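You operate a simulated robot arm through the tools that you are given. There is no shell and no other tool. Be economical: measure what you need, move in short steps, check, and stop when the job is done.

You run a simulated robot arm. Do the job below in one go: nothing can be reset, and whatever is moved stays where it is left.

Task
Switch the air from the black branch to the white, at 4 bar.
Fine: shut the black valve and bleed it to zero, open the white valve, set the line gauge by the regulator; the other branch valves stay shut.

Only the result counts: the job must be done as asked and must still hold three seconds after the hand-in. Knocking over, shifting, dropping, spilling or breaking anything else fails it.

Robot
A 7-joint arm with a two-finger parallel gripper, fixed in place. Base frame: the origin is at the foot of the arm, x ahead of it, y to its left, z up. Units: m, degrees, N and s.
With the tool pointing down near the work surface it reaches from about 0.24 to 0.68 m from the base axis. Its first joint turns from -66.0 to 66.0 degrees. Payload 2.4 kg.
Tool frame: the origin (TCP) lies between the finger pads and is the grasp point; the fingertips stand 0.03 m ahead of it; z points along the fingers, y is the line along which they close. Largest opening 0.094 m; finger width 0.028, thickness 0.01; the body of the gripper, 0.05 by 0.096 m, starts 0.055 m behind the TCP.
Orientation is that of the tool frame in the base frame, as a unit quaternion [w, x, y, z]. With the fingers straight down and closing along the base's y, the tool's x points along the base's -x, its y along +y and its z along -z.

Tools
- The arm moves only by the tool step_arm. Its argument "rows" is a list of rows, each an object of numbers (a shift or turn left out is 0, a gripper value left out holds the last): "dx", "dy", "dz": the shift along the tool's x, y, z in units of 200 mm (1.0 is 200 mm); "rx", "ry", "rz": the turn, a rotation vector about the tool's x, y, z in units of 45 degrees (1.0 is 45 degrees); "fingers": the opening, from 0 (shut) to 1 (fully open). In form: [{"dx": .., "dy": .., "dz": .., "rx": .., "ry": .., "rz": .., "fingers": ..}, ...]. A call has 1 to 8 rows; each row is the pose to reach, as a shift and turn from the pose commanded when the call began, along the tool's axes at that moment. A call with a number of a shift or a turn outside -1 to 1 is refused whole. Each row takes 0.2 s and may step no farther than 0.05 m and 8.6 degrees from the row before; otherwise, or with a gripper value out of range, the whole call is refused. A pose out of reach is approached as far as the arm can. The call stops where the force on the tool passes 40 N (or 10 N more than at its start, if that is more) or the arm is blocked; 0.2 s more then pass. The fingers move at their own pace (about 0.153 m/s each) and stop on an object; they squeeze with about 29 N. The grip force told is the motor's: it shows also when the fingers shut on nothing. Time passes only in rows, and 0.2 s behind the last, so rows that repeat a pose let the fingers close. It gives the time, the measured TCP pose, the force on the tool (base axes), the opening and the grip force at its end, in the units of the frame above (readings bear some noise), with the torque about the TCP (base axes, N m) and any sound that the robot's microphone picked up.
- Cameras (640 x 400 px; columns grow to the right, rows downward): "scene" is fixed at [0.0477, 0.4799, 1.4516]; the picture's right is [-0.66, -0.75, 0.00], its down [-0.37, 0.33, -0.87] and it looks along [0.65, -0.57, -0.50] (base axes); focal length 265 px, centre (320, 200). "wrist" rides on the gripper at [0.076, 0.014, -0.103] in the tool frame; the picture's right is [-0.18, 0.98, 0.00], its down [-0.75, -0.14, -0.64] and it looks along [-0.63, -0.12, 0.77] (tool axes); focal length 243 px, centre (320, 200). There is no depth. A picture from a camera that has moved, and an enlarged one, comes with that camera's place and axes in the base frame and with its lens.
- snapshot(camera): a new picture of that camera. It takes no simulated time.
- close_up(camera, box): a new picture of the part [left, top, right, bottom] of that camera's present view, enlarged. It takes no simulated time.
- close_job(): hands the job in; it is judged then, once.

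Work in short steps. Places have to be worked out from the pictures, the camera data and where the tool is seen: move nearer, look again, correct. Check each grasp and each placing, and mend what went wrong. You have 120 turns and 68 pictures in all, those below and enlarged ones among them. Open the gripper and draw the arm clear of the work before you hand the job in, unless the task says otherwise; then end with one line.

The tools are called after "Request:" as a command line: name --argument value ..., lists and objects as JSON in quotes. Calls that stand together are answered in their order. step_arm: Moves the arm, as the interface text tells. Its arguments: {"type":"object","properties":{"rows":{"type":"array","items":{"type":"object","properties":{"dx":{"type":"number"},"dy":{"type":"number"},"dz":{"type":"number"},"rx":{"type":"number"},"ry":{"type":"number"},"rz":{"type":"number"},"fingers":{"type":"number"}}}}},"required":["rows"]} The other tools are called the same way: snapshot (camera) takes a picture; close_up (camera, box) takes an enlarged picture of a part of a camera's view; close_job () hands the job in.

At the start:

```text
time_s: 0.0
tool_pos: [0.4041, -0.077, 1.3284]
ee_rot: [0.001, 0.001, 1.0, 0.0]
force: [0.5, 0.1, 0.5]
moment: [0.03, 0.02, -0.02]
width: 0.094
gripper_force: 0.0
```

scene: 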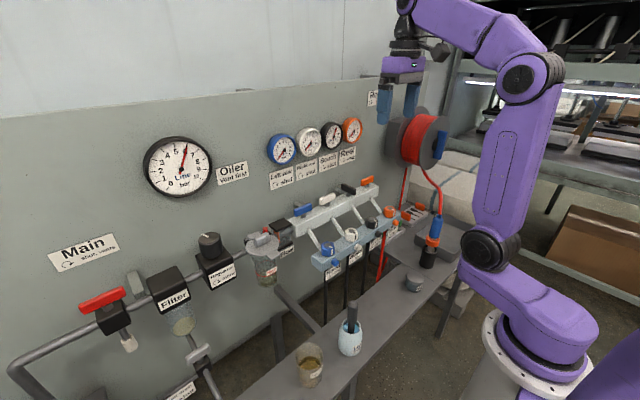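
wrist: 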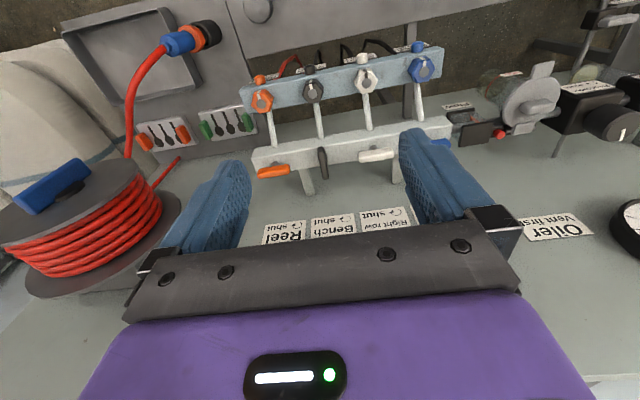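

I begin by enlarging the parts of the scene that matter: gauges and labels, manifold, and regulator.

Request:
close_up --camera "scene" --box '[250, 90, 410, 190]'

Request:
close_up --camera "scene" --box '[260, 170, 420, 270]'

Request:
close_up --camera "scene" --box '[120, 130, 312, 290]'

Request:
close_up --camera "wrist" --box '[220, 30, 480, 250]'

```text
4.00 times, centred on (330, 140) of scene
camera zoom: at [0.0477, 0.4799, 1.4516], right [-0.66, -0.75, 0.0], down [-0.37, 0.33, -0.87], along [0.65, -0.57, -0.5], focal length 1058 px, centre (280, 440)
```

zoom: 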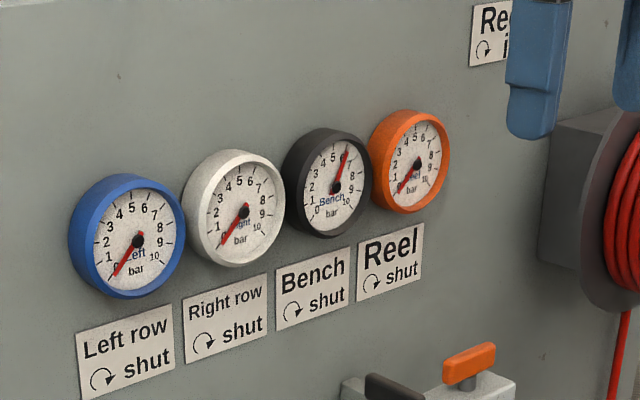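

```text
4.00 times, centred on (340, 220) of scene
camera zoom: at [0.0477, 0.4799, 1.4516], right [-0.66, -0.75, 0.0], down [-0.37, 0.33, -0.87], along [0.65, -0.57, -0.5], focal length 1058 px, centre (240, 120)
```

zoom: 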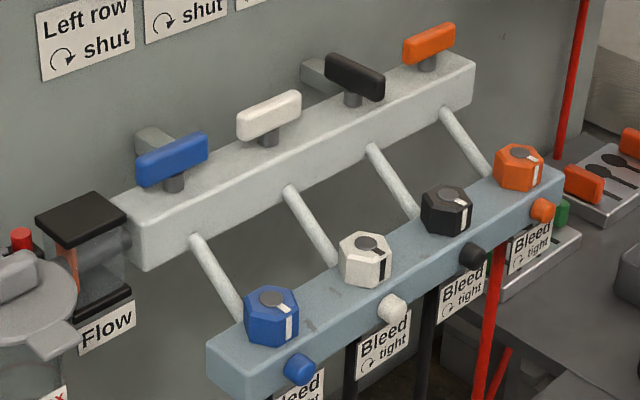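

```text
2.50 times, centred on (216, 210) of scene
camera zoom: at [0.0477, 0.4799, 1.4516], right [-0.66, -0.75, 0.0], down [-0.37, 0.33, -0.87], along [0.65, -0.57, -0.5], focal length 661 px, centre (580, 175)
```

zoom: 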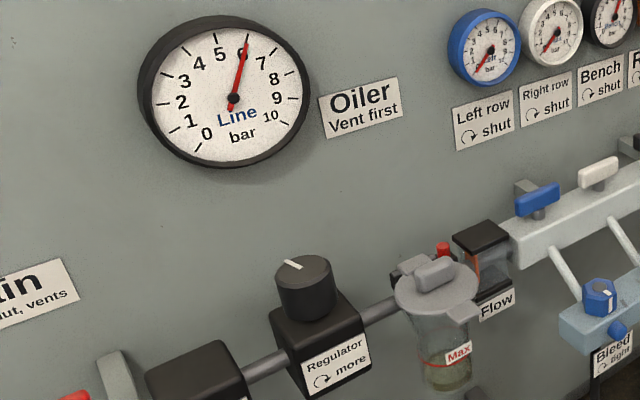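

```text
1.82 times, centred on (350, 140) of wrist
camera zoom: at [0.3271, -0.0633, 1.4322], right [0.18, 0.98, 0.0], down [0.75, -0.14, 0.64], along [0.63, -0.12, -0.77], focal length 441 px, centre (266, 309)
```

zoom: 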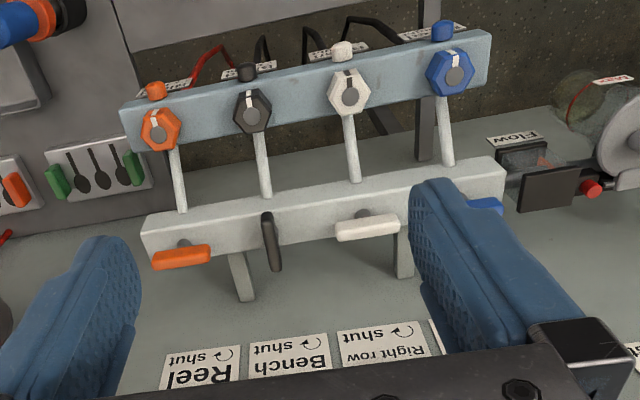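

The black valve handle is open: it lies across the manifold near (0.57, -0.105, 1.035). White is shut near y≈-0.005, and the regulator is near (0.56, 0.355, 1.065). I move nearer, above the black handle, with the fingers half open, and look again.

Request:
step_arm --rows '[{"dx": -0.13, "dy": -0.02, "dz": 0.15, "fingers": 0.55}, {"dx": -0.26, "dy": -0.04, "dz": 0.3}, {"dx": -0.39, "dy": -0.06, "dz": 0.45}, {"dx": -0.52, "dy": -0.08, "dz": 0.6}, {"dx": -0.65, "dy": -0.11, "dz": 0.75}]'

Request:
snapshot --camera "wrist"

Request:
close_up --camera "scene" --box '[260, 100, 420, 270]'

```text
time_s: 1.2
tool_pos: [0.5347, -0.0999, 1.1794]
ee_rot: [0.0, 0.001, 1.0, 0.0]
force: [-0.8, 0.4, -0.4]
moment: [-0.03, 0.0, -0.02]
width: 0.0517
gripper_force: 0.0
```

```text
61 pictures are left
camera wrist: at [0.457, -0.0861, 1.2817], right [0.19, 0.98, 0.0], down [0.75, -0.14, 0.64], along [0.63, -0.12, -0.77], focal length 243 px, centre (320, 200)
```

wrist: 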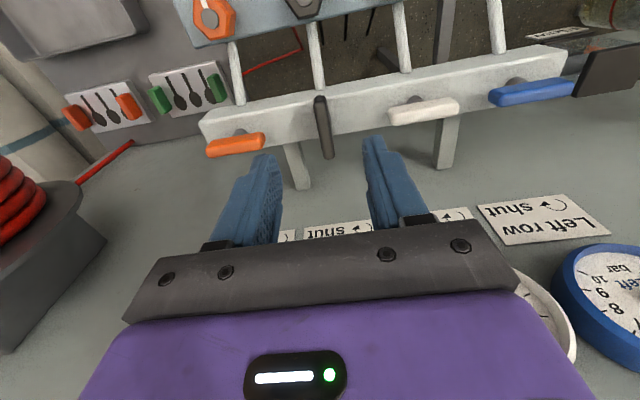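

```text
2.35 times, centred on (340, 185) of scene
camera zoom: at [0.0477, 0.4799, 1.4516], right [-0.66, -0.75, 0.0], down [-0.38, 0.33, -0.87], along [0.65, -0.57, -0.5], focal length 622 px, centre (273, 235)
```

zoom: 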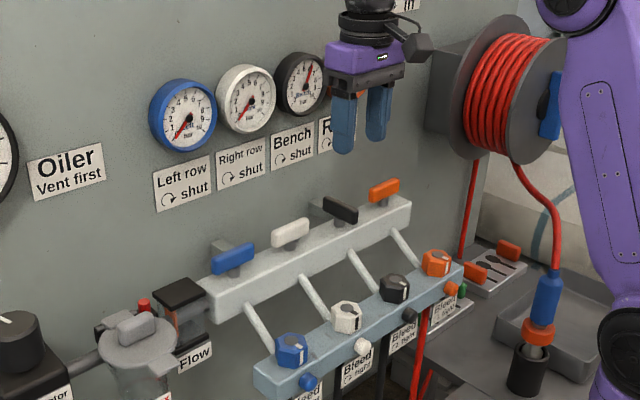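

Triangulating from the two wrist views puts the black handle's centre at (0.566, -0.104, 1.034), with the bar about 0.06 long along x. I descend around it to TCP z≈1.05 and check.

Request:
step_arm --rows '[{"dx": -0.157, "dy": -0.02, "dz": 0.1}, {"dx": -0.157, "dy": -0.02, "dz": 0.3}, {"dx": -0.157, "dy": -0.02, "dz": 0.5}, {"dx": -0.157, "dy": -0.02, "dz": 0.64}]'

Request:
snapshot --camera "wrist"

Request:
close_up --camera "scene" --box '[280, 120, 400, 240]'

```text
time_s: 2.2
tool_pos: [0.5658, -0.1039, 1.0521]
ee_rot: [0.004, 0.001, 1.0, 0.0]
force: [-7.2, 1.3, 34.4]
moment: [0.64, 0.69, 0.05]
width: 0.0518
gripper_force: 0.0
```

```text
59 pictures are left
camera wrist: at [0.4866, -0.0898, 1.1548], right [0.19, 0.98, 0.0], down [0.75, -0.14, 0.65], along [0.64, -0.12, -0.76], focal length 243 px, centre (320, 200)
```

wrist: 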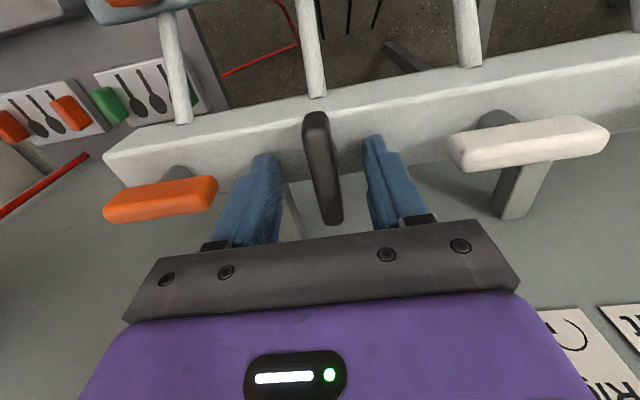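

```text
3.33 times, centred on (340, 180) of scene
camera zoom: at [0.0468, 0.48, 1.4516], right [-0.66, -0.75, 0.0], down [-0.37, 0.33, -0.87], along [0.65, -0.57, -0.5], focal length 882 px, centre (253, 267)
```

zoom: 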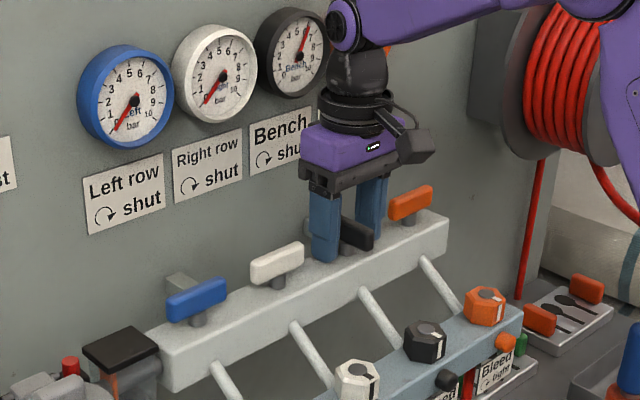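

The fingertips are touching the manifold top (34 N), so its surface is at about 1.022 and the handle is a little higher, near (0.558, -0.102). I lift 9 mm, move 7 mm back, and close.

Request:
step_arm --rows '[{"dz": -0.045}, {"dx": 0.035, "dy": 0.005, "dz": -0.045}, {"dx": 0.035, "dy": 0.005, "dz": -0.045, "fingers": 0}, {"dx": 0.035, "dy": 0.005, "dz": -0.045, "fingers": 0}]'

Request:
snapshot --camera "wrist"

```text
time_s: 3.2
tool_pos: [0.5584, -0.0997, 1.0584]
ee_rot: [-0.001, 0.0, 1.0, 0.001]
force: [-1.2, 7.6, -5.1]
moment: [0.02, -0.57, -0.02]
width: 0.0174
gripper_force: 45.3
```

```text
57 pictures are left
camera wrist: at [0.4804, -0.0865, 1.162], right [0.18, 0.98, 0.0], down [0.75, -0.14, 0.64], along [0.63, -0.12, -0.77], focal length 243 px, centre (320, 200)
```

wrist: 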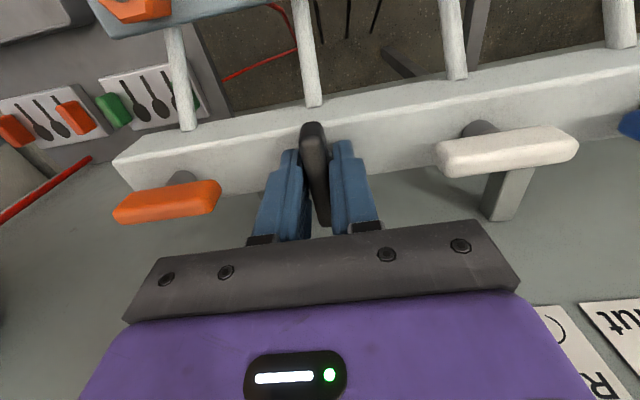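

The handle is gripped at 17 mm wide. I turn it clockwise, seen from above (+rz), by 45° first.

Request:
step_arm --rows '[{"rz": 0.17}, {"rz": 0.34}, {"rz": 0.51}, {"rz": 0.68}, {"rz": 0.84}, {"rz": 1.0}]'

Request:
snapshot --camera "wrist"

```text
time_s: 4.6
tool_pos: [0.5579, -0.0983, 1.0583]
ee_rot: [-0.003, 0.383, 0.924, 0.001]
force: [-3.1, 26.1, -22.7]
moment: [-0.19, -0.15, 0.03]
width: 0.0174
gripper_force: 45.2
```

```text
56 pictures are left
camera wrist: at [0.5136, -0.0355, 1.1623], right [0.82, 0.57, 0.0], down [0.44, -0.63, 0.64], along [0.36, -0.53, -0.77], focal length 243 px, centre (320, 200)
```

wrist: 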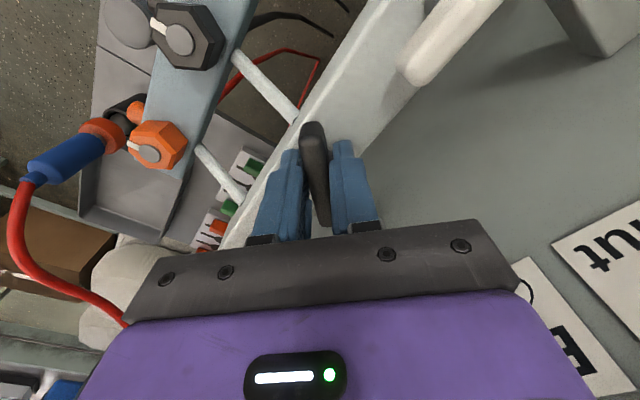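

The handle turned 45°. The tool is being pulled +y (26 N) and down, so I ease by about 5 mm in y and 2 mm down and finish the turn.

Request:
step_arm --rows '[{"dx": 0.018, "dy": 0.018, "dz": 0.012}, {"dx": 0.018, "dy": 0.018, "dz": 0.012, "rz": 0.17}, {"dx": 0.018, "dy": 0.018, "dz": 0.012, "rz": 0.34}, {"dx": 0.018, "dy": 0.018, "dz": 0.012, "rz": 0.51}, {"dx": 0.018, "dy": 0.018, "dz": 0.012, "rz": 0.68}, {"dx": 0.018, "dy": 0.018, "dz": 0.012, "rz": 0.84}, {"dx": 0.018, "dy": 0.018, "dz": 0.012, "rz": 1.0}]'

Request:
snapshot --camera "wrist"

Request:
close_up --camera "scene" --box '[250, 100, 400, 280]'

```text
time_s: 6.2
tool_pos: [0.5606, -0.0985, 1.0587]
ee_rot: [0.004, 0.708, 0.706, 0.001]
force: [11.2, 1.3, 5.1]
moment: [-1.34, -0.01, 0.11]
width: 0.0173
gripper_force: 44.9
```

```text
55 pictures are left
camera wrist: at [0.5725, -0.022, 1.1618], right [0.98, -0.19, 0.01], down [-0.15, -0.75, 0.64], along [-0.12, -0.63, -0.77], focal length 243 px, centre (320, 200)
```

wrist: 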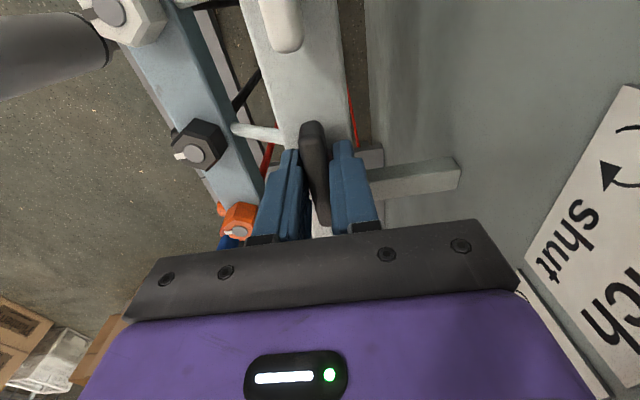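

```text
2.22 times, centred on (325, 190) of scene
camera zoom: at [0.048, 0.48, 1.4515], right [-0.66, -0.75, 0.0], down [-0.38, 0.33, -0.87], along [0.65, -0.57, -0.5], focal length 588 px, centre (309, 222)
```

zoom: 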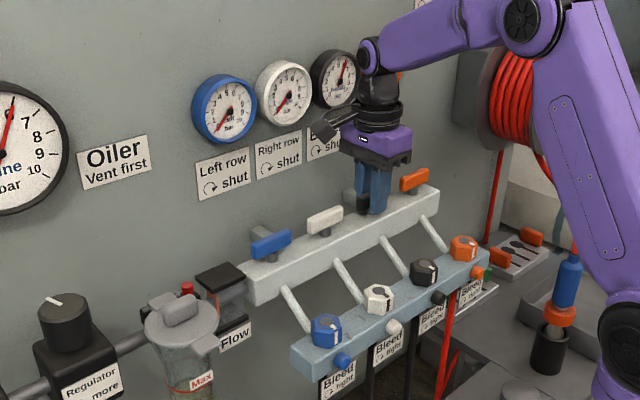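

The black handle now lies along the manifold, which is shut. I release it, rise, and look at the bleed hardware.

Request:
step_arm --rows '[{"fingers": 0.5}, {"fingers": 0.5}, {"dz": -0.2}, {"dz": -0.4}, {"dz": -0.4, "dy": -0.25}, {"dz": -0.4, "dy": -0.5}]'

Request:
snapshot --camera "wrist"

Request:
close_up --camera "scene" --box '[300, 190, 420, 290]'

Request:
close_up --camera "scene" --box '[250, 100, 380, 200]'

```text
time_s: 7.6
tool_pos: [0.4634, -0.097, 1.136]
ee_rot: [0.001, 0.707, 0.707, 0.0]
force: [-1.0, -0.7, 0.7]
moment: [0.02, 0.02, -0.03]
width: 0.047
gripper_force: 0.0
```

```text
53 pictures are left
camera wrist: at [0.4759, -0.0213, 1.2406], right [0.98, -0.18, 0.0], down [-0.14, -0.75, 0.64], along [-0.12, -0.63, -0.77], focal length 243 px, centre (320, 200)
```

wrist: 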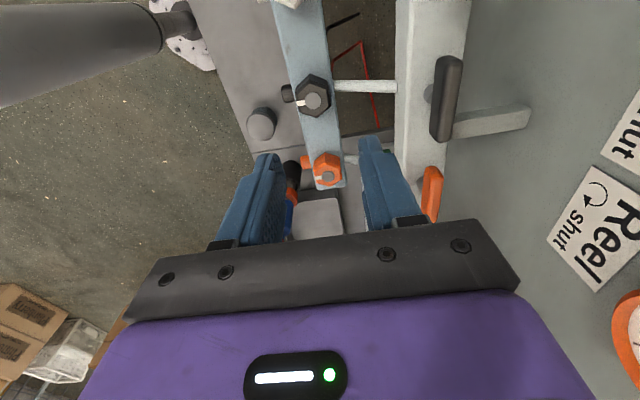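

```text
4.00 times, centred on (360, 240) of scene
camera zoom: at [0.0477, 0.4799, 1.4516], right [-0.66, -0.75, 0.0], down [-0.37, 0.33, -0.87], along [0.65, -0.57, -0.5], focal length 1058 px, centre (160, 40)
```

zoom: 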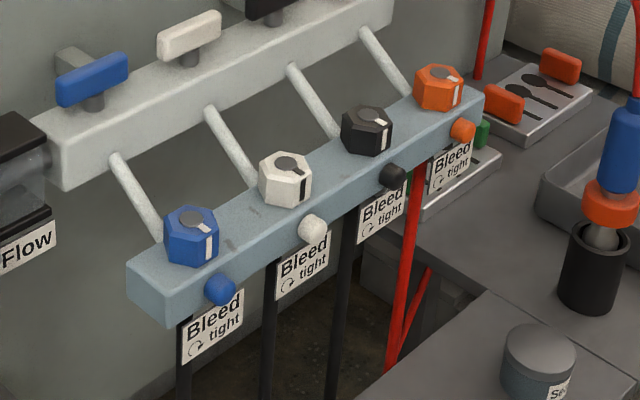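

```text
4.00 times, centred on (315, 150) of scene
camera zoom: at [0.0477, 0.4799, 1.4516], right [-0.66, -0.75, 0.0], down [-0.37, 0.33, -0.87], along [0.65, -0.57, -0.5], focal length 1058 px, centre (340, 400)
```

zoom: 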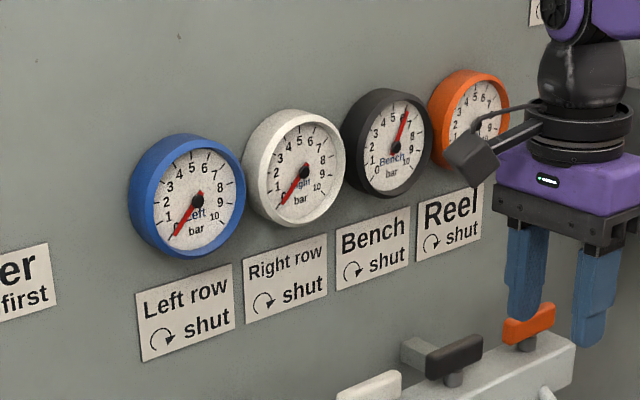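

The branch gauge still reads about 6, as expected before bleeding. The bleed appears to be the marked hex on the front rail, with its top near (0.456, -0.0985, 0.977), so I look closer for its shape and how near the pipe is.

Request:
close_up --camera "scene" --box '[360, 200, 420, 250]'

Request:
close_up --camera "wrist" --box '[240, 50, 400, 200]'

```text
8.00 times, centred on (390, 225) of scene
camera zoom: at [0.0477, 0.4799, 1.4516], right [-0.66, -0.75, 0.0], down [-0.37, 0.33, -0.87], along [0.65, -0.57, -0.5], focal length 2116 px, centre (-240, 0)
```

zoom: 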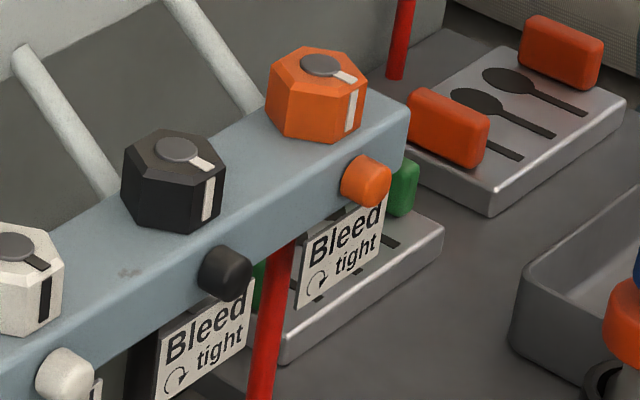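

```text
2.67 times, centred on (320, 125) of wrist
camera zoom: at [0.4759, -0.0213, 1.2406], right [0.98, -0.18, 0.0], down [-0.14, -0.75, 0.64], along [-0.12, -0.63, -0.77], focal length 647 px, centre (320, 400)
```

zoom: 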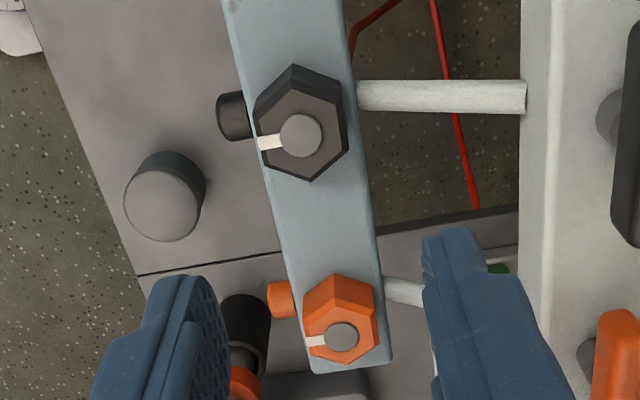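

The hex flats face ±x and it stands about 25 mm above the rail; the pipe enters below the rail top, so closing along x is fine. I open to 70 mm and descend to z≈1.0.

Request:
step_arm --rows '[{"dx": -0.0075, "dy": -0.037, "dz": 0.1, "fingers": 0.75}, {"dx": -0.0075, "dy": -0.037, "dz": 0.3}, {"dx": -0.0075, "dy": -0.037, "dz": 0.5}, {"dx": -0.0075, "dy": -0.037, "dz": 0.67}]'

Request:
snapshot --camera "wrist"

Request:
close_up --camera "scene" --box '[340, 170, 440, 260]'

```text
time_s: 8.6
tool_pos: [0.4495, -0.1, 1.0053]
ee_rot: [0.0, 0.707, 0.707, -0.001]
force: [0.1, -0.1, -0.4]
moment: [-0.03, 0.01, -0.01]
width: 0.0704
gripper_force: 0.0
```

```text
48 pictures are left
camera wrist: at [0.4626, -0.0241, 1.1081], right [0.98, -0.18, 0.0], down [-0.14, -0.75, 0.64], along [-0.12, -0.63, -0.77], focal length 243 px, centre (320, 200)
```

wrist: 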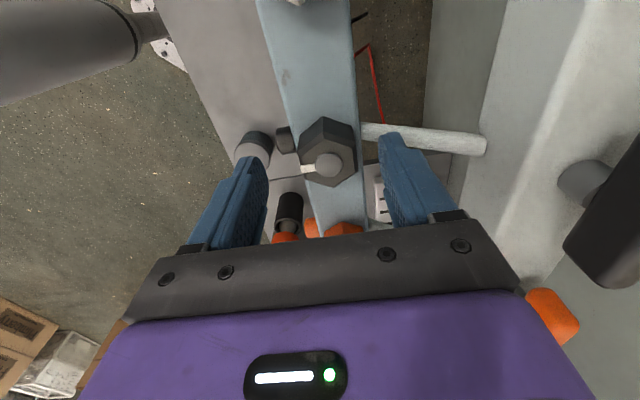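

```text
4.44 times, centred on (390, 215) of scene
camera zoom: at [0.0477, 0.4799, 1.4516], right [-0.66, -0.75, 0.0], down [-0.38, 0.33, -0.87], along [0.65, -0.57, -0.5], focal length 1176 px, centre (9, 133)
```

zoom: 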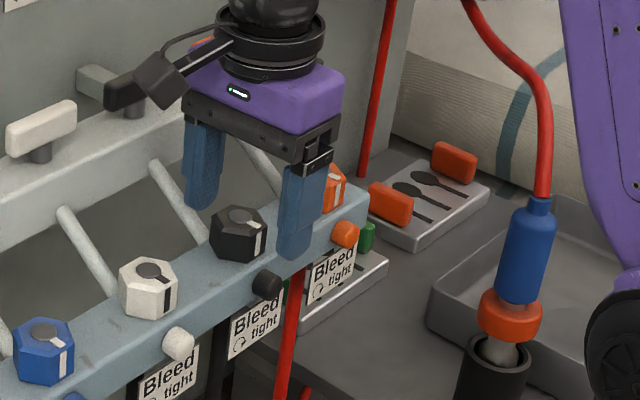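

The hex is centred near (0.453, -0.099) with its top at about 0.982, so I'm 3 mm off in x. I correct that, go down to z≈0.990, and close.

Request:
step_arm --rows '[{"dx": 0.004, "dy": 0.017, "dz": 0.04}, {"dx": 0.004, "dy": 0.017, "dz": 0.075}, {"dx": 0.004, "dy": 0.017, "dz": 0.075, "fingers": 0}, {"dx": 0.004, "dy": 0.017, "dz": 0.075, "fingers": 0}]'

Request:
snapshot --camera "wrist"

```text
time_s: 9.2
tool_pos: [0.456, -0.0993, 0.9964]
ee_rot: [0.005, 0.707, 0.707, 0.003]
force: [-9.8, 1.5, 15.2]
moment: [0.01, -0.37, 0.04]
width: 0.0644
gripper_force: 0.1
stopped in row 2: the force on the tool passed its limit at 51 N (the readings are from after the stop); the commanded pose is now the measured one
```

```text
46 pictures are left
camera wrist: at [0.4678, -0.0224, 1.0997], right [0.98, -0.18, 0.01], down [-0.15, -0.75, 0.64], along [-0.11, -0.63, -0.77], focal length 243 px, centre (320, 200)
```

wrist: 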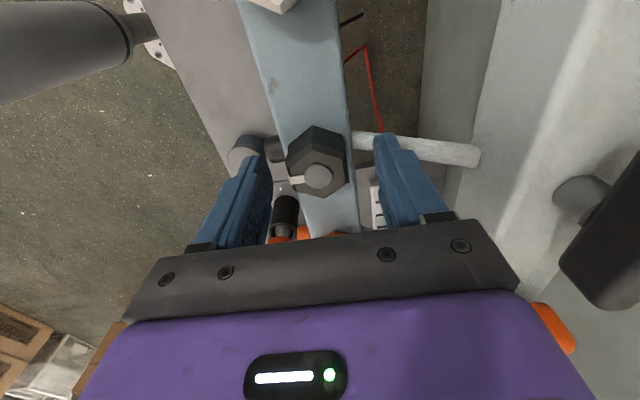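

A finger touched something at tip height 0.966, likely the pipe. I lift 3 mm, shift 2 mm back in x, and close on the upper part of the hex.

Request:
step_arm --rows '[{"dz": -0.015, "fingers": 0.7}, {"dy": -0.012, "dz": -0.015, "fingers": 0.7}, {"dy": -0.012, "dz": -0.015, "fingers": 0}, {"dy": -0.012, "dz": -0.015, "fingers": 0}]'

Request:
snapshot --camera "wrist"

```text
time_s: 10.2
tool_pos: [0.4556, -0.099, 0.9993]
ee_rot: [0.005, 0.708, 0.707, 0.003]
force: [0.2, -0.4, 1.7]
moment: [-0.21, 0.6, 0.0]
width: 0.0344
gripper_force: 45.2
```

```text
45 pictures are left
camera wrist: at [0.4664, -0.0229, 1.1027], right [0.98, -0.18, 0.01], down [-0.15, -0.75, 0.64], along [-0.11, -0.63, -0.77], focal length 243 px, centre (320, 200)
```

wrist: 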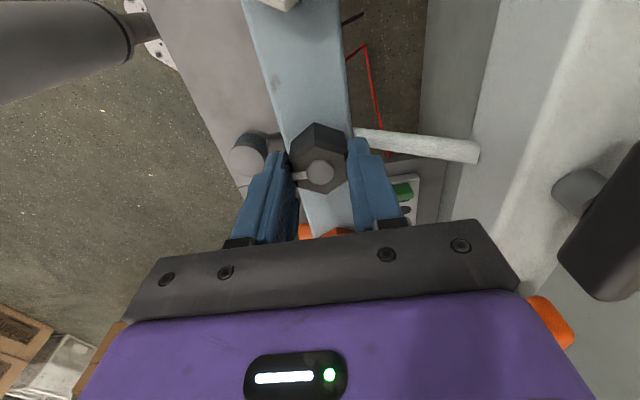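

The hex is gripped at 34 mm, flat to flat. I turn counter-clockwise 45° and watch the Bench gauge.

Request:
step_arm --rows '[{"rz": -0.17}, {"rz": -0.34}, {"rz": -0.51}, {"rz": -0.68}, {"rz": -0.84}, {"rz": -1.0}]'

Request:
close_up --camera "scene" --box '[250, 100, 410, 250]'

```text
time_s: 11.6
tool_pos: [0.4537, -0.0999, 0.9993]
ee_rot: [0.006, 0.381, 0.925, 0.0]
force: [-9.9, -4.9, 7.5]
moment: [-0.2, 0.82, -0.16]
width: 0.0383
gripper_force: 45.2
```

```text
2.67 times, centred on (330, 175) of scene
camera zoom: at [0.0474, 0.4798, 1.4516], right [-0.66, -0.75, 0.0], down [-0.37, 0.33, -0.87], along [0.65, -0.57, -0.5], focal length 706 px, centre (293, 267)
```

zoom: 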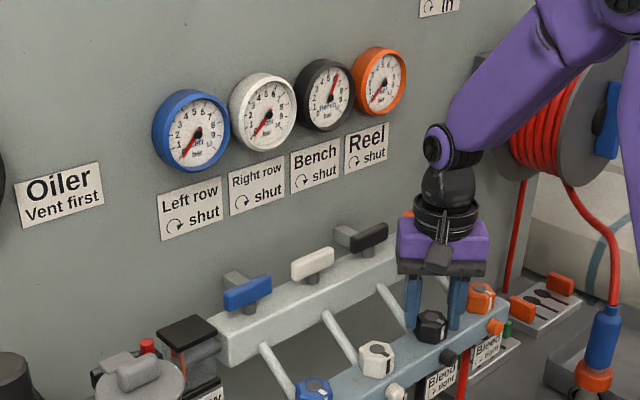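

The width grew to 38 mm, so the fingers may have slipped on the hex. I check with the wrist camera.

Request:
close_up --camera "wrist" --box '[240, 90, 400, 220]'

```text
3.08 times, centred on (320, 155) of wrist
camera zoom: at [0.4079, -0.0357, 1.1019], right [0.82, 0.57, 0.01], down [0.43, -0.63, 0.65], along [0.37, -0.53, -0.76], focal length 746 px, centre (320, 338)
```

zoom: 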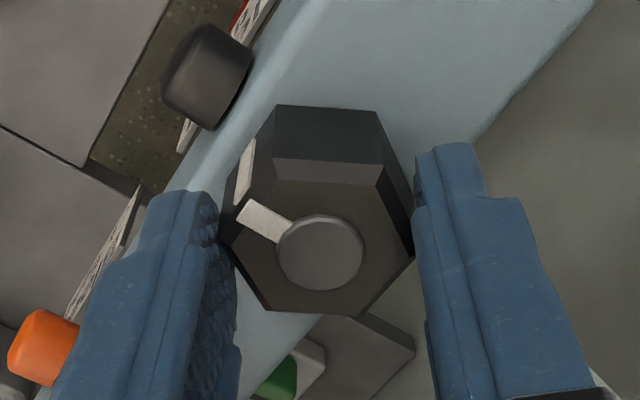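

The mark and edges show the hex did not turn; the shallow grip on its chamfered top slipped onto the corners. I release, rise, turn the tool to the 60° flats clear of the pipe, and then go deeper with a narrower opening.

Request:
step_arm --rows '[{"fingers": 0.53}, {"fingers": 0.53}, {"dz": -0.15}, {"dz": -0.15, "rz": 0.17}, {"dz": -0.15, "rz": 0.34}, {"dz": -0.15, "rz": 0.51}, {"dz": -0.15, "rz": 0.667}, {"dz": -0.15, "rz": 0.667}]'

Request:
close_up --camera "wrist" --box '[240, 70, 400, 220]'

```text
time_s: 13.4
tool_pos: [0.4536, -0.098, 1.0286]
ee_rot: [0.006, 0.609, 0.793, 0.002]
force: [0.5, 0.0, -0.8]
moment: [-0.03, 0.01, -0.01]
width: 0.05
gripper_force: 0.0
```

```text
2.67 times, centred on (320, 145) of wrist
camera zoom: at [0.4457, -0.021, 1.1322], right [1.0, 0.07, 0.01], down [0.05, -0.76, 0.65], along [0.06, -0.64, -0.76], focal length 647 px, centre (320, 347)
```

zoom: 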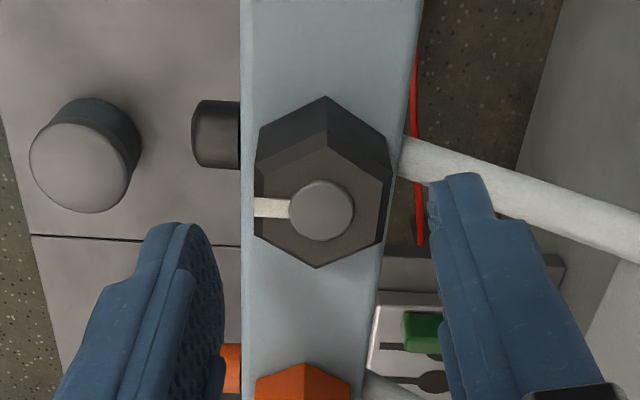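

The mark still points at -x, so the hex is untouched. The tool is at 75°, and I need 30° to close on the 60° flats. I rotate -45° and then descend.

Request:
step_arm --rows '[{"rz": -0.17}, {"rz": -0.34}, {"rz": -0.51}, {"rz": -0.68}, {"rz": -0.84}, {"rz": -1.0}, {"rz": -1.0, "dz": 0.12}]'

Request:
close_up --camera "wrist" --box '[220, 90, 400, 230]'

Request:
close_up --camera "scene" --box '[340, 170, 440, 260]'

```text
time_s: 15.0
tool_pos: [0.4543, -0.0992, 1.0049]
ee_rot: [0.006, 0.258, 0.966, 0.0]
force: [-0.2, -0.8, 0.9]
moment: [0.02, 0.02, 0.03]
width: 0.0495
gripper_force: 0.0
```

```text
2.86 times, centred on (310, 160) of wrist
camera zoom: at [0.3922, -0.0483, 1.1076], right [0.65, 0.76, 0.01], down [0.58, -0.5, 0.65], along [0.5, -0.42, -0.76], focal length 693 px, centre (349, 314)
```

zoom: 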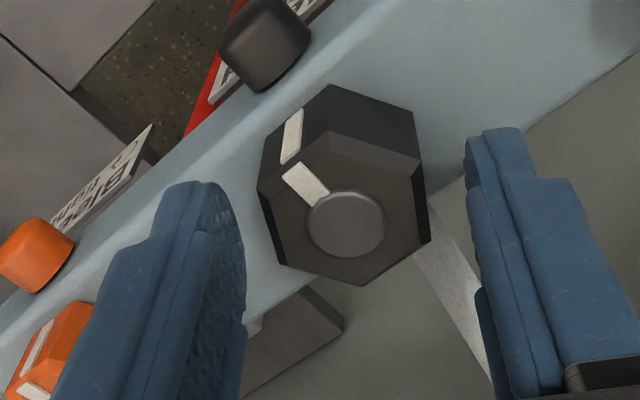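

```text
4.44 times, centred on (390, 215) of scene
camera zoom: at [0.0477, 0.4799, 1.4516], right [-0.66, -0.75, 0.0], down [-0.38, 0.33, -0.87], along [0.65, -0.57, -0.5], focal length 1176 px, centre (9, 133)
```

zoom: 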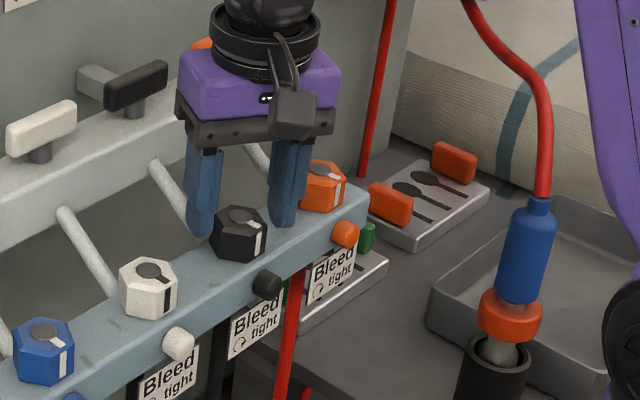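

Orientation now matches the flats. I descend to z≈0.988 and close.

Request:
step_arm --rows '[{"dz": 0.03}, {"dz": 0.06}, {"dz": 0.08}, {"dz": 0.08, "fingers": 0}, {"dz": 0.08, "fingers": 0}]'

Request:
close_up --camera "wrist" --box '[220, 90, 400, 230]'

```text
time_s: 16.2
tool_pos: [0.4531, -0.0985, 0.9894]
ee_rot: [0.005, 0.26, 0.966, 0.0]
force: [-8.2, -11.1, 3.7]
moment: [-0.61, 0.33, -0.02]
width: 0.0343
gripper_force: 45.0
```

```text
2.86 times, centred on (310, 160) of wrist
camera zoom: at [0.3927, -0.0489, 1.0914], right [0.65, 0.76, 0.0], down [0.57, -0.5, 0.65], along [0.49, -0.42, -0.76], focal length 693 px, centre (349, 314)
```

zoom: 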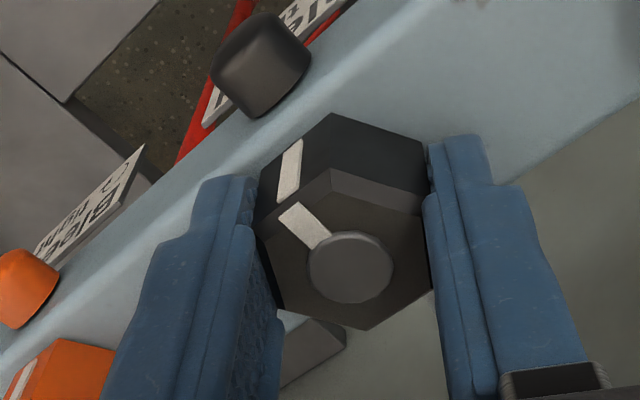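

Firm grip lower on the flats. I turn counter-clockwise in small steps of 24° total and read the torque.

Request:
step_arm --rows '[{"rz": -0.09}, {"rz": -0.18}, {"rz": -0.27}, {"rz": -0.36}, {"rz": -0.45}, {"rz": -0.54}]'

Request:
close_up --camera "wrist" --box '[220, 90, 400, 230]'

```text
time_s: 17.6
tool_pos: [0.4542, -0.1005, 0.9888]
ee_rot: [0.005, 0.05, 0.999, -0.001]
force: [-9.1, -19.4, -9.2]
moment: [0.11, -0.33, -0.81]
width: 0.0395
gripper_force: 45.0
```

```text
2.86 times, centred on (310, 160) of wrist
camera zoom: at [0.3781, -0.0783, 1.0909], right [0.28, 0.96, 0.0], down [0.73, -0.21, 0.65], along [0.63, -0.18, -0.76], focal length 693 px, centre (349, 314)
```

zoom: 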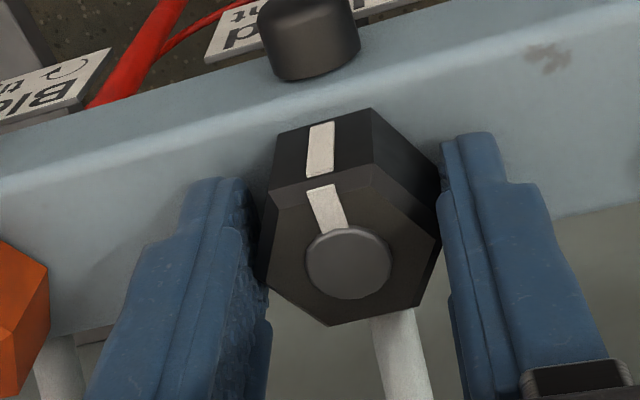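

The hex resisted again: 0.8 Nm and the fingers are now on its corners. I go back to the flats and measure how the torque builds over a small turn.

Request:
step_arm --rows '[{"rz": 0.18, "fingers": 0.5}, {"rz": 0.36}, {"rz": 0.54}, {"rz": 0.54, "fingers": 0}, {"rz": 0.54, "fingers": 0}, {"rz": 0.44}, {"rz": 0.34}, {"rz": 0.34}]'

Request:
close_up --camera "scene" --box '[365, 210, 415, 260]'

```text
time_s: 19.4
tool_pos: [0.454, -0.0992, 0.9886]
ee_rot: [0.004, 0.184, 0.983, -0.001]
force: [-14.0, -13.2, 8.8]
moment: [-0.59, 1.06, -1.24]
width: 0.0364
gripper_force: 44.5
```

```text
8.00 times, centred on (390, 235) of scene
camera zoom: at [0.0472, 0.4795, 1.4517], right [-0.66, -0.75, 0.0], down [-0.37, 0.33, -0.87], along [0.65, -0.57, -0.5], focal length 2116 px, centre (-240, -80)
```

zoom: 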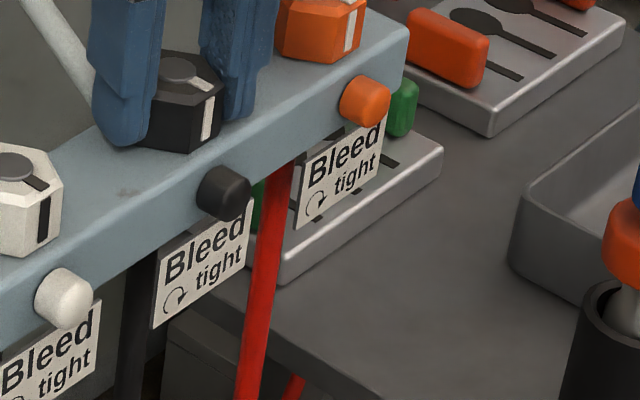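

The hex holds 1.24 Nm without moving, so either it isn't the bleed or it needs a tool. I look at the bench items and the front knobs.

Request:
close_up --camera "scene" --box '[280, 260, 440, 400]'

Request:
close_up --camera "scene" --box '[380, 180, 480, 300]'

Request:
close_up --camera "scene" --box '[310, 220, 370, 270]'

```text
2.86 times, centred on (360, 330) of scene
camera zoom: at [0.0472, 0.4795, 1.4517], right [-0.66, -0.75, 0.0], down [-0.37, 0.33, -0.87], along [0.65, -0.57, -0.5], focal length 756 px, centre (206, -171)
```

zoom: 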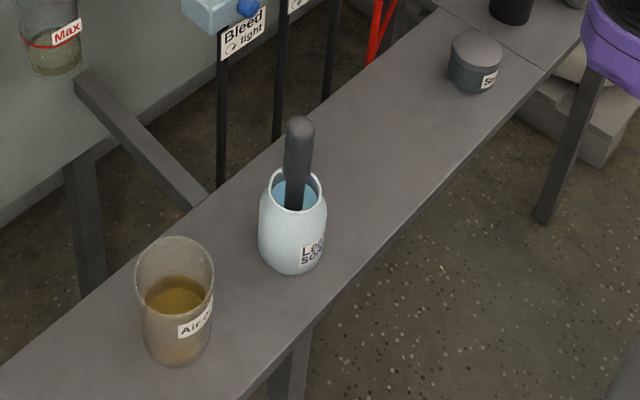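

```text
3.33 times, centred on (430, 240) of scene
camera zoom: at [0.0472, 0.4795, 1.4517], right [-0.66, -0.75, 0.0], down [-0.37, 0.33, -0.87], along [0.65, -0.57, -0.5], focal length 882 px, centre (-47, 67)
```

zoom: 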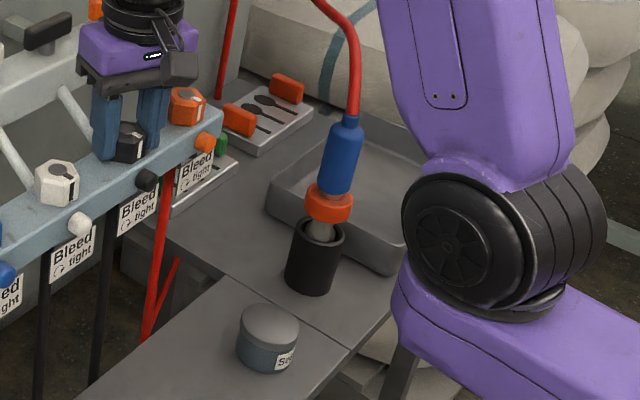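

```text
8.00 times, centred on (340, 245) of scene
camera zoom: at [0.0472, 0.4795, 1.4517], right [-0.66, -0.75, 0.0], down [-0.37, 0.33, -0.87], along [0.65, -0.57, -0.5], focal length 2116 px, centre (160, -160)
```

zoom: 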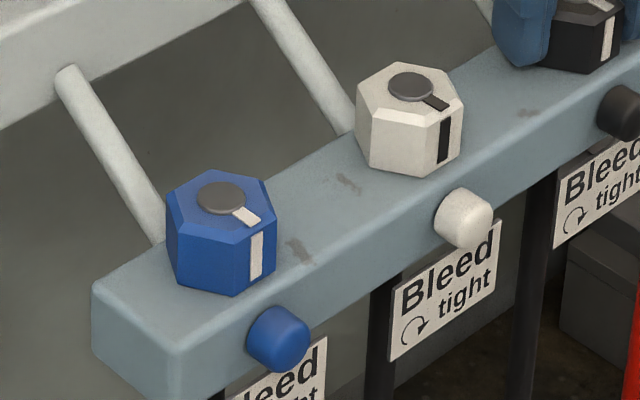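

There is no spanner, only soap, oil and seal pots. The round knob directly above each "Bleed" label may be the real bleed screw, with its axis along x near (0.426, -0.0985, 0.942). I release the hex, rise, and square the tool to look at it.

Request:
step_arm --rows '[{"fingers": 0.5}, {"fingers": 0.5}, {"dz": -0.2}, {"dz": -0.35, "rz": -0.16}, {"dz": -0.35, "rz": -0.31}, {"dz": -0.35, "rz": -0.467}, {"dz": -0.35, "rz": -0.467}]'

Request:
step_arm --rows '[{"dx": 0.12}, {"dx": 0.22}, {"dx": 0.22}]'

Request:
close_up --camera "wrist" --box '[220, 70, 420, 230]'

```text
time_s: 21.0
tool_pos: [0.4524, -0.0985, 1.0585]
ee_rot: [0.006, -0.001, 1.0, -0.001]
force: [-0.7, -1.4, -0.6]
moment: [-0.01, 0.0, -0.01]
width: 0.0472
gripper_force: 0.1
```

```text
time_s: 21.8
tool_pos: [0.4092, -0.0994, 1.0569]
ee_rot: [0.006, 0.0, 1.0, -0.002]
force: [-0.2, -0.1, 0.1]
moment: [0.0, 0.01, 0.0]
width: 0.0473
gripper_force: 0.0
```

```text
2.50 times, centred on (320, 150) of wrist
camera zoom: at [0.3308, -0.0846, 1.159], right [0.18, 0.98, 0.0], down [0.75, -0.14, 0.65], along [0.64, -0.12, -0.76], focal length 606 px, centre (320, 325)
```

zoom: 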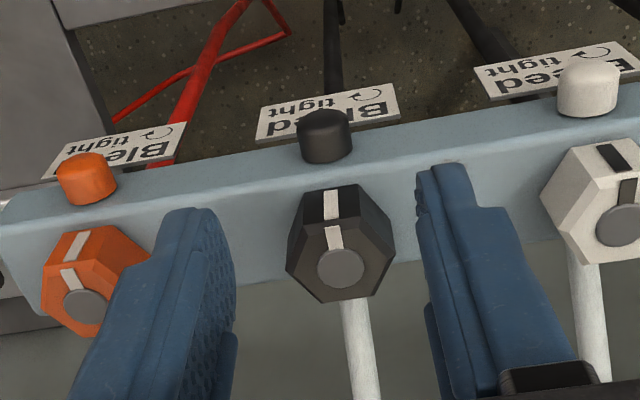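

I descend over the front knob (centre about (0.421, -0.0995, 0.945)), keeping clear of the rail, and close gently on it.

Request:
step_arm --rows '[{"dx": -0.01, "dz": 0.2}, {"dx": -0.01, "dz": 0.4}, {"dx": -0.01, "dz": 0.49}, {"dx": -0.01, "dz": 0.49}]'

Request:
close_up --camera "wrist" --box '[220, 90, 420, 250]'

Request:
close_up --camera "scene" --box '[340, 190, 440, 280]'

```text
time_s: 22.8
tool_pos: [0.4134, -0.0973, 0.9618]
ee_rot: [0.006, 0.0, 1.0, -0.002]
force: [-1.5, -0.1, 0.9]
moment: [-0.01, 0.01, -0.02]
width: 0.0468
gripper_force: 0.1
```

```text
2.50 times, centred on (320, 170) of wrist
camera zoom: at [0.3349, -0.0835, 1.0625], right [0.18, 0.98, 0.0], down [0.75, -0.14, 0.65], along [0.64, -0.12, -0.76], focal length 606 px, centre (320, 275)
```

zoom: 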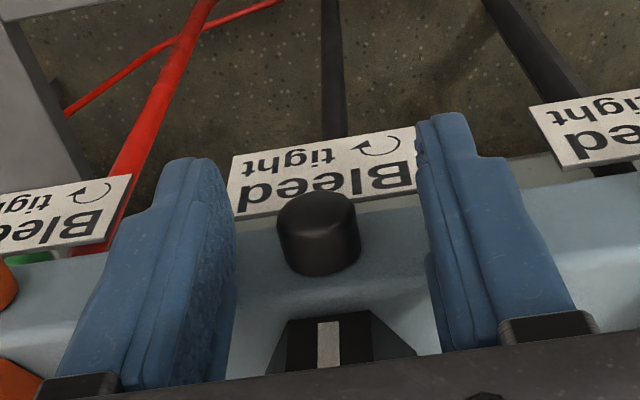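

```text
4.44 times, centred on (390, 235) of scene
camera zoom: at [0.0477, 0.4799, 1.4516], right [-0.66, -0.75, 0.0], down [-0.37, 0.33, -0.87], along [0.65, -0.57, -0.5], focal length 1176 px, centre (9, 44)
```

zoom: 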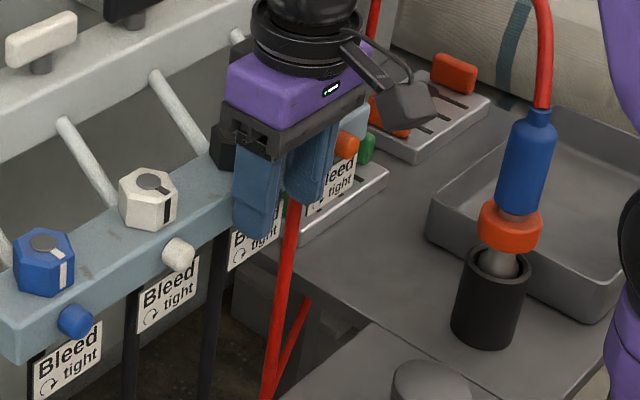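

The knob sits centred between the fingers. I lower 5 mm more, close, and tilt 15° about the knob axis (counter-clockwise from the front) to feel whether it turns.

Request:
step_arm --rows '[{"dz": 0.025}, {"dz": 0.025, "fingers": 0}, {"dz": 0.025, "fingers": 0}]'

Request:
close_up --camera "wrist" --box '[220, 90, 420, 250]'

```text
time_s: 23.6
tool_pos: [0.4129, -0.0995, 0.9561]
ee_rot: [0.006, 0.001, 1.0, -0.001]
force: [0.6, -10.8, -2.6]
moment: [-0.15, 0.07, -0.15]
width: 0.0161
gripper_force: 44.5
```

```text
2.50 times, centred on (320, 170) of wrist
camera zoom: at [0.3345, -0.0855, 1.058], right [0.19, 0.98, 0.0], down [0.75, -0.14, 0.65], along [0.64, -0.12, -0.76], focal length 606 px, centre (320, 275)
```

zoom: 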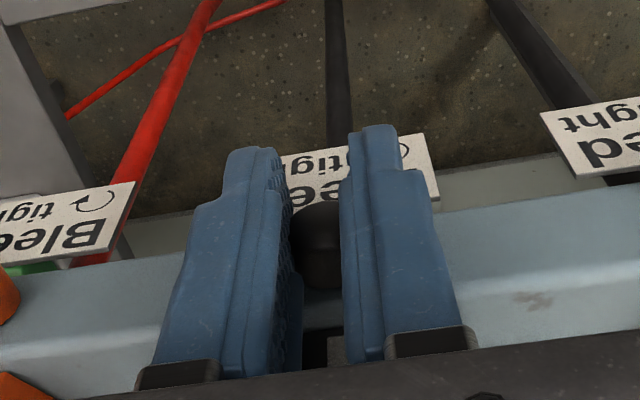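

Request:
step_arm --rows '[{"rx": 0.11, "dy": 0.005}, {"rx": 0.22, "dy": 0.01}, {"rx": 0.33, "dy": 0.015}, {"rx": 0.33, "dy": 0.015}]'

Request:
close_up --camera "scene" --box '[250, 100, 410, 250]'

```text
time_s: 24.6
tool_pos: [0.4125, -0.0944, 0.9551]
ee_rot: [0.005, 0.001, 0.991, -0.131]
force: [1.4, -16.1, -5.0]
moment: [-0.23, 0.12, -0.23]
width: 0.0159
gripper_force: 44.8
```

```text
2.67 times, centred on (330, 175) of scene
camera zoom: at [0.0478, 0.4794, 1.4518], right [-0.66, -0.75, 0.0], down [-0.38, 0.33, -0.86], along [0.65, -0.57, -0.5], focal length 706 px, centre (293, 267)
```

zoom: 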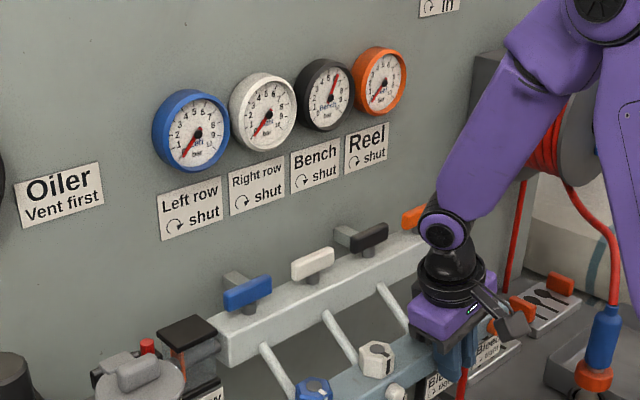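

It tilted with little torque, and the gauge is still at about 6. I go on another 20° and check the gauge.

Request:
step_arm --rows '[{"rx": 0.11, "dy": 0.007}, {"rx": 0.22, "dy": 0.014}, {"rx": 0.33, "dy": 0.02}, {"rx": 0.44, "dy": 0.026}, {"rx": 0.44, "dy": 0.026}]'

Request:
close_up --camera "scene" --box '[250, 100, 410, 250]'

Request:
close_up --camera "wrist" --box '[220, 90, 420, 250]'

```text
time_s: 25.8
tool_pos: [0.4143, -0.0902, 0.9544]
ee_rot: [0.005, 0.0, 0.954, -0.3]
force: [-6.5, -8.1, -5.4]
moment: [-0.17, -0.07, 0.25]
width: 0.0161
gripper_force: 45.3
```

```text
2.67 times, centred on (330, 175) of scene
camera zoom: at [0.0476, 0.4797, 1.4517], right [-0.66, -0.75, 0.0], down [-0.37, 0.33, -0.87], along [0.65, -0.57, -0.5], focal length 706 px, centre (293, 267)
```

zoom: 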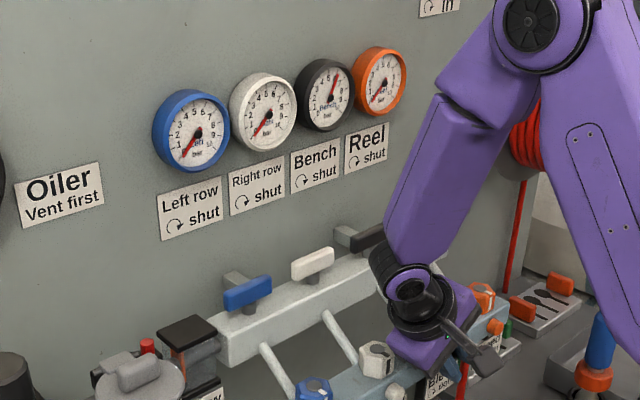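

```text
2.50 times, centred on (320, 170) of wrist
camera zoom: at [0.3346, -0.0207, 1.0295], right [0.19, 0.81, -0.56], down [0.75, 0.25, 0.61], along [0.64, -0.53, -0.56], focal length 606 px, centre (320, 275)
```

zoom: 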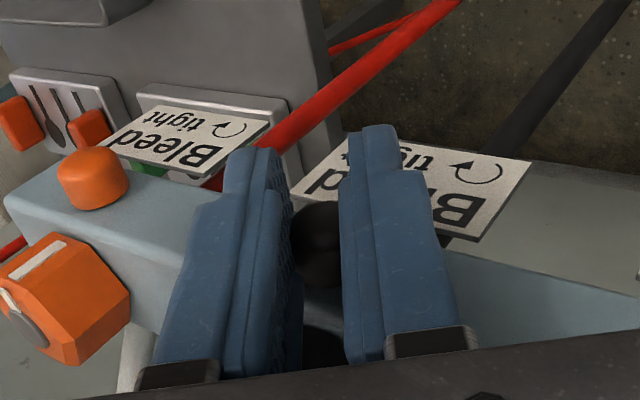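

The gauge has not moved, but the reaction torque about the knob axis is near zero, which suggests the knob turns easily and may need more turn. I re-grip from the other side for a longer stroke: open a little and tilt back.

Request:
step_arm --rows '[{"fingers": 0.3}, {"fingers": 0.3}, {"rx": -0.17, "dy": -0.008, "dz": 0.001}, {"rx": -0.34, "dy": -0.016, "dz": 0.002}, {"rx": -0.51, "dy": -0.023, "dz": 0.005}, {"rx": -0.68, "dy": -0.03, "dz": 0.008}, {"rx": -0.84, "dy": -0.037, "dz": 0.012}, {"rx": -1.0, "dy": -0.0424, "dz": 0.0175}]'

Request:
step_arm --rows '[{"rx": -0.17, "dy": -0.008, "dz": 0.001}, {"rx": -0.34, "dy": -0.016, "dz": 0.002}, {"rx": -0.51, "dy": -0.023, "dz": 0.005}, {"rx": -0.51, "dy": -0.023, "dz": 0.005}]'

Request:
snapshot --camera "wrist"

```text
time_s: 27.6
tool_pos: [0.4132, -0.0986, 0.9548]
ee_rot: [0.006, 0.001, 0.996, 0.089]
force: [0.7, -0.3, 0.5]
moment: [0.02, 0.04, -0.01]
width: 0.028
gripper_force: 0.0
```

```text
time_s: 28.6
tool_pos: [0.4121, -0.1036, 0.9525]
ee_rot: [0.006, -0.001, 0.958, 0.287]
force: [-0.4, -0.7, -0.4]
moment: [0.0, 0.01, 0.0]
width: 0.0284
gripper_force: 0.3
```

```text
26 pictures are left
camera wrist: at [0.3341, -0.1481, 1.0466], right [0.18, 0.82, 0.54], down [0.75, -0.47, 0.47], along [0.64, 0.32, -0.7], focal length 243 px, centre (320, 200)
```

wrist: 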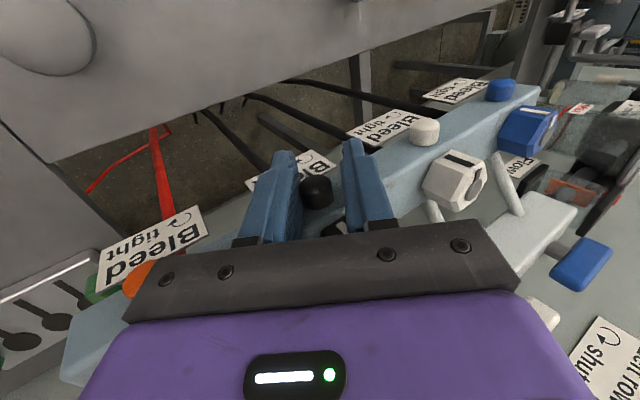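

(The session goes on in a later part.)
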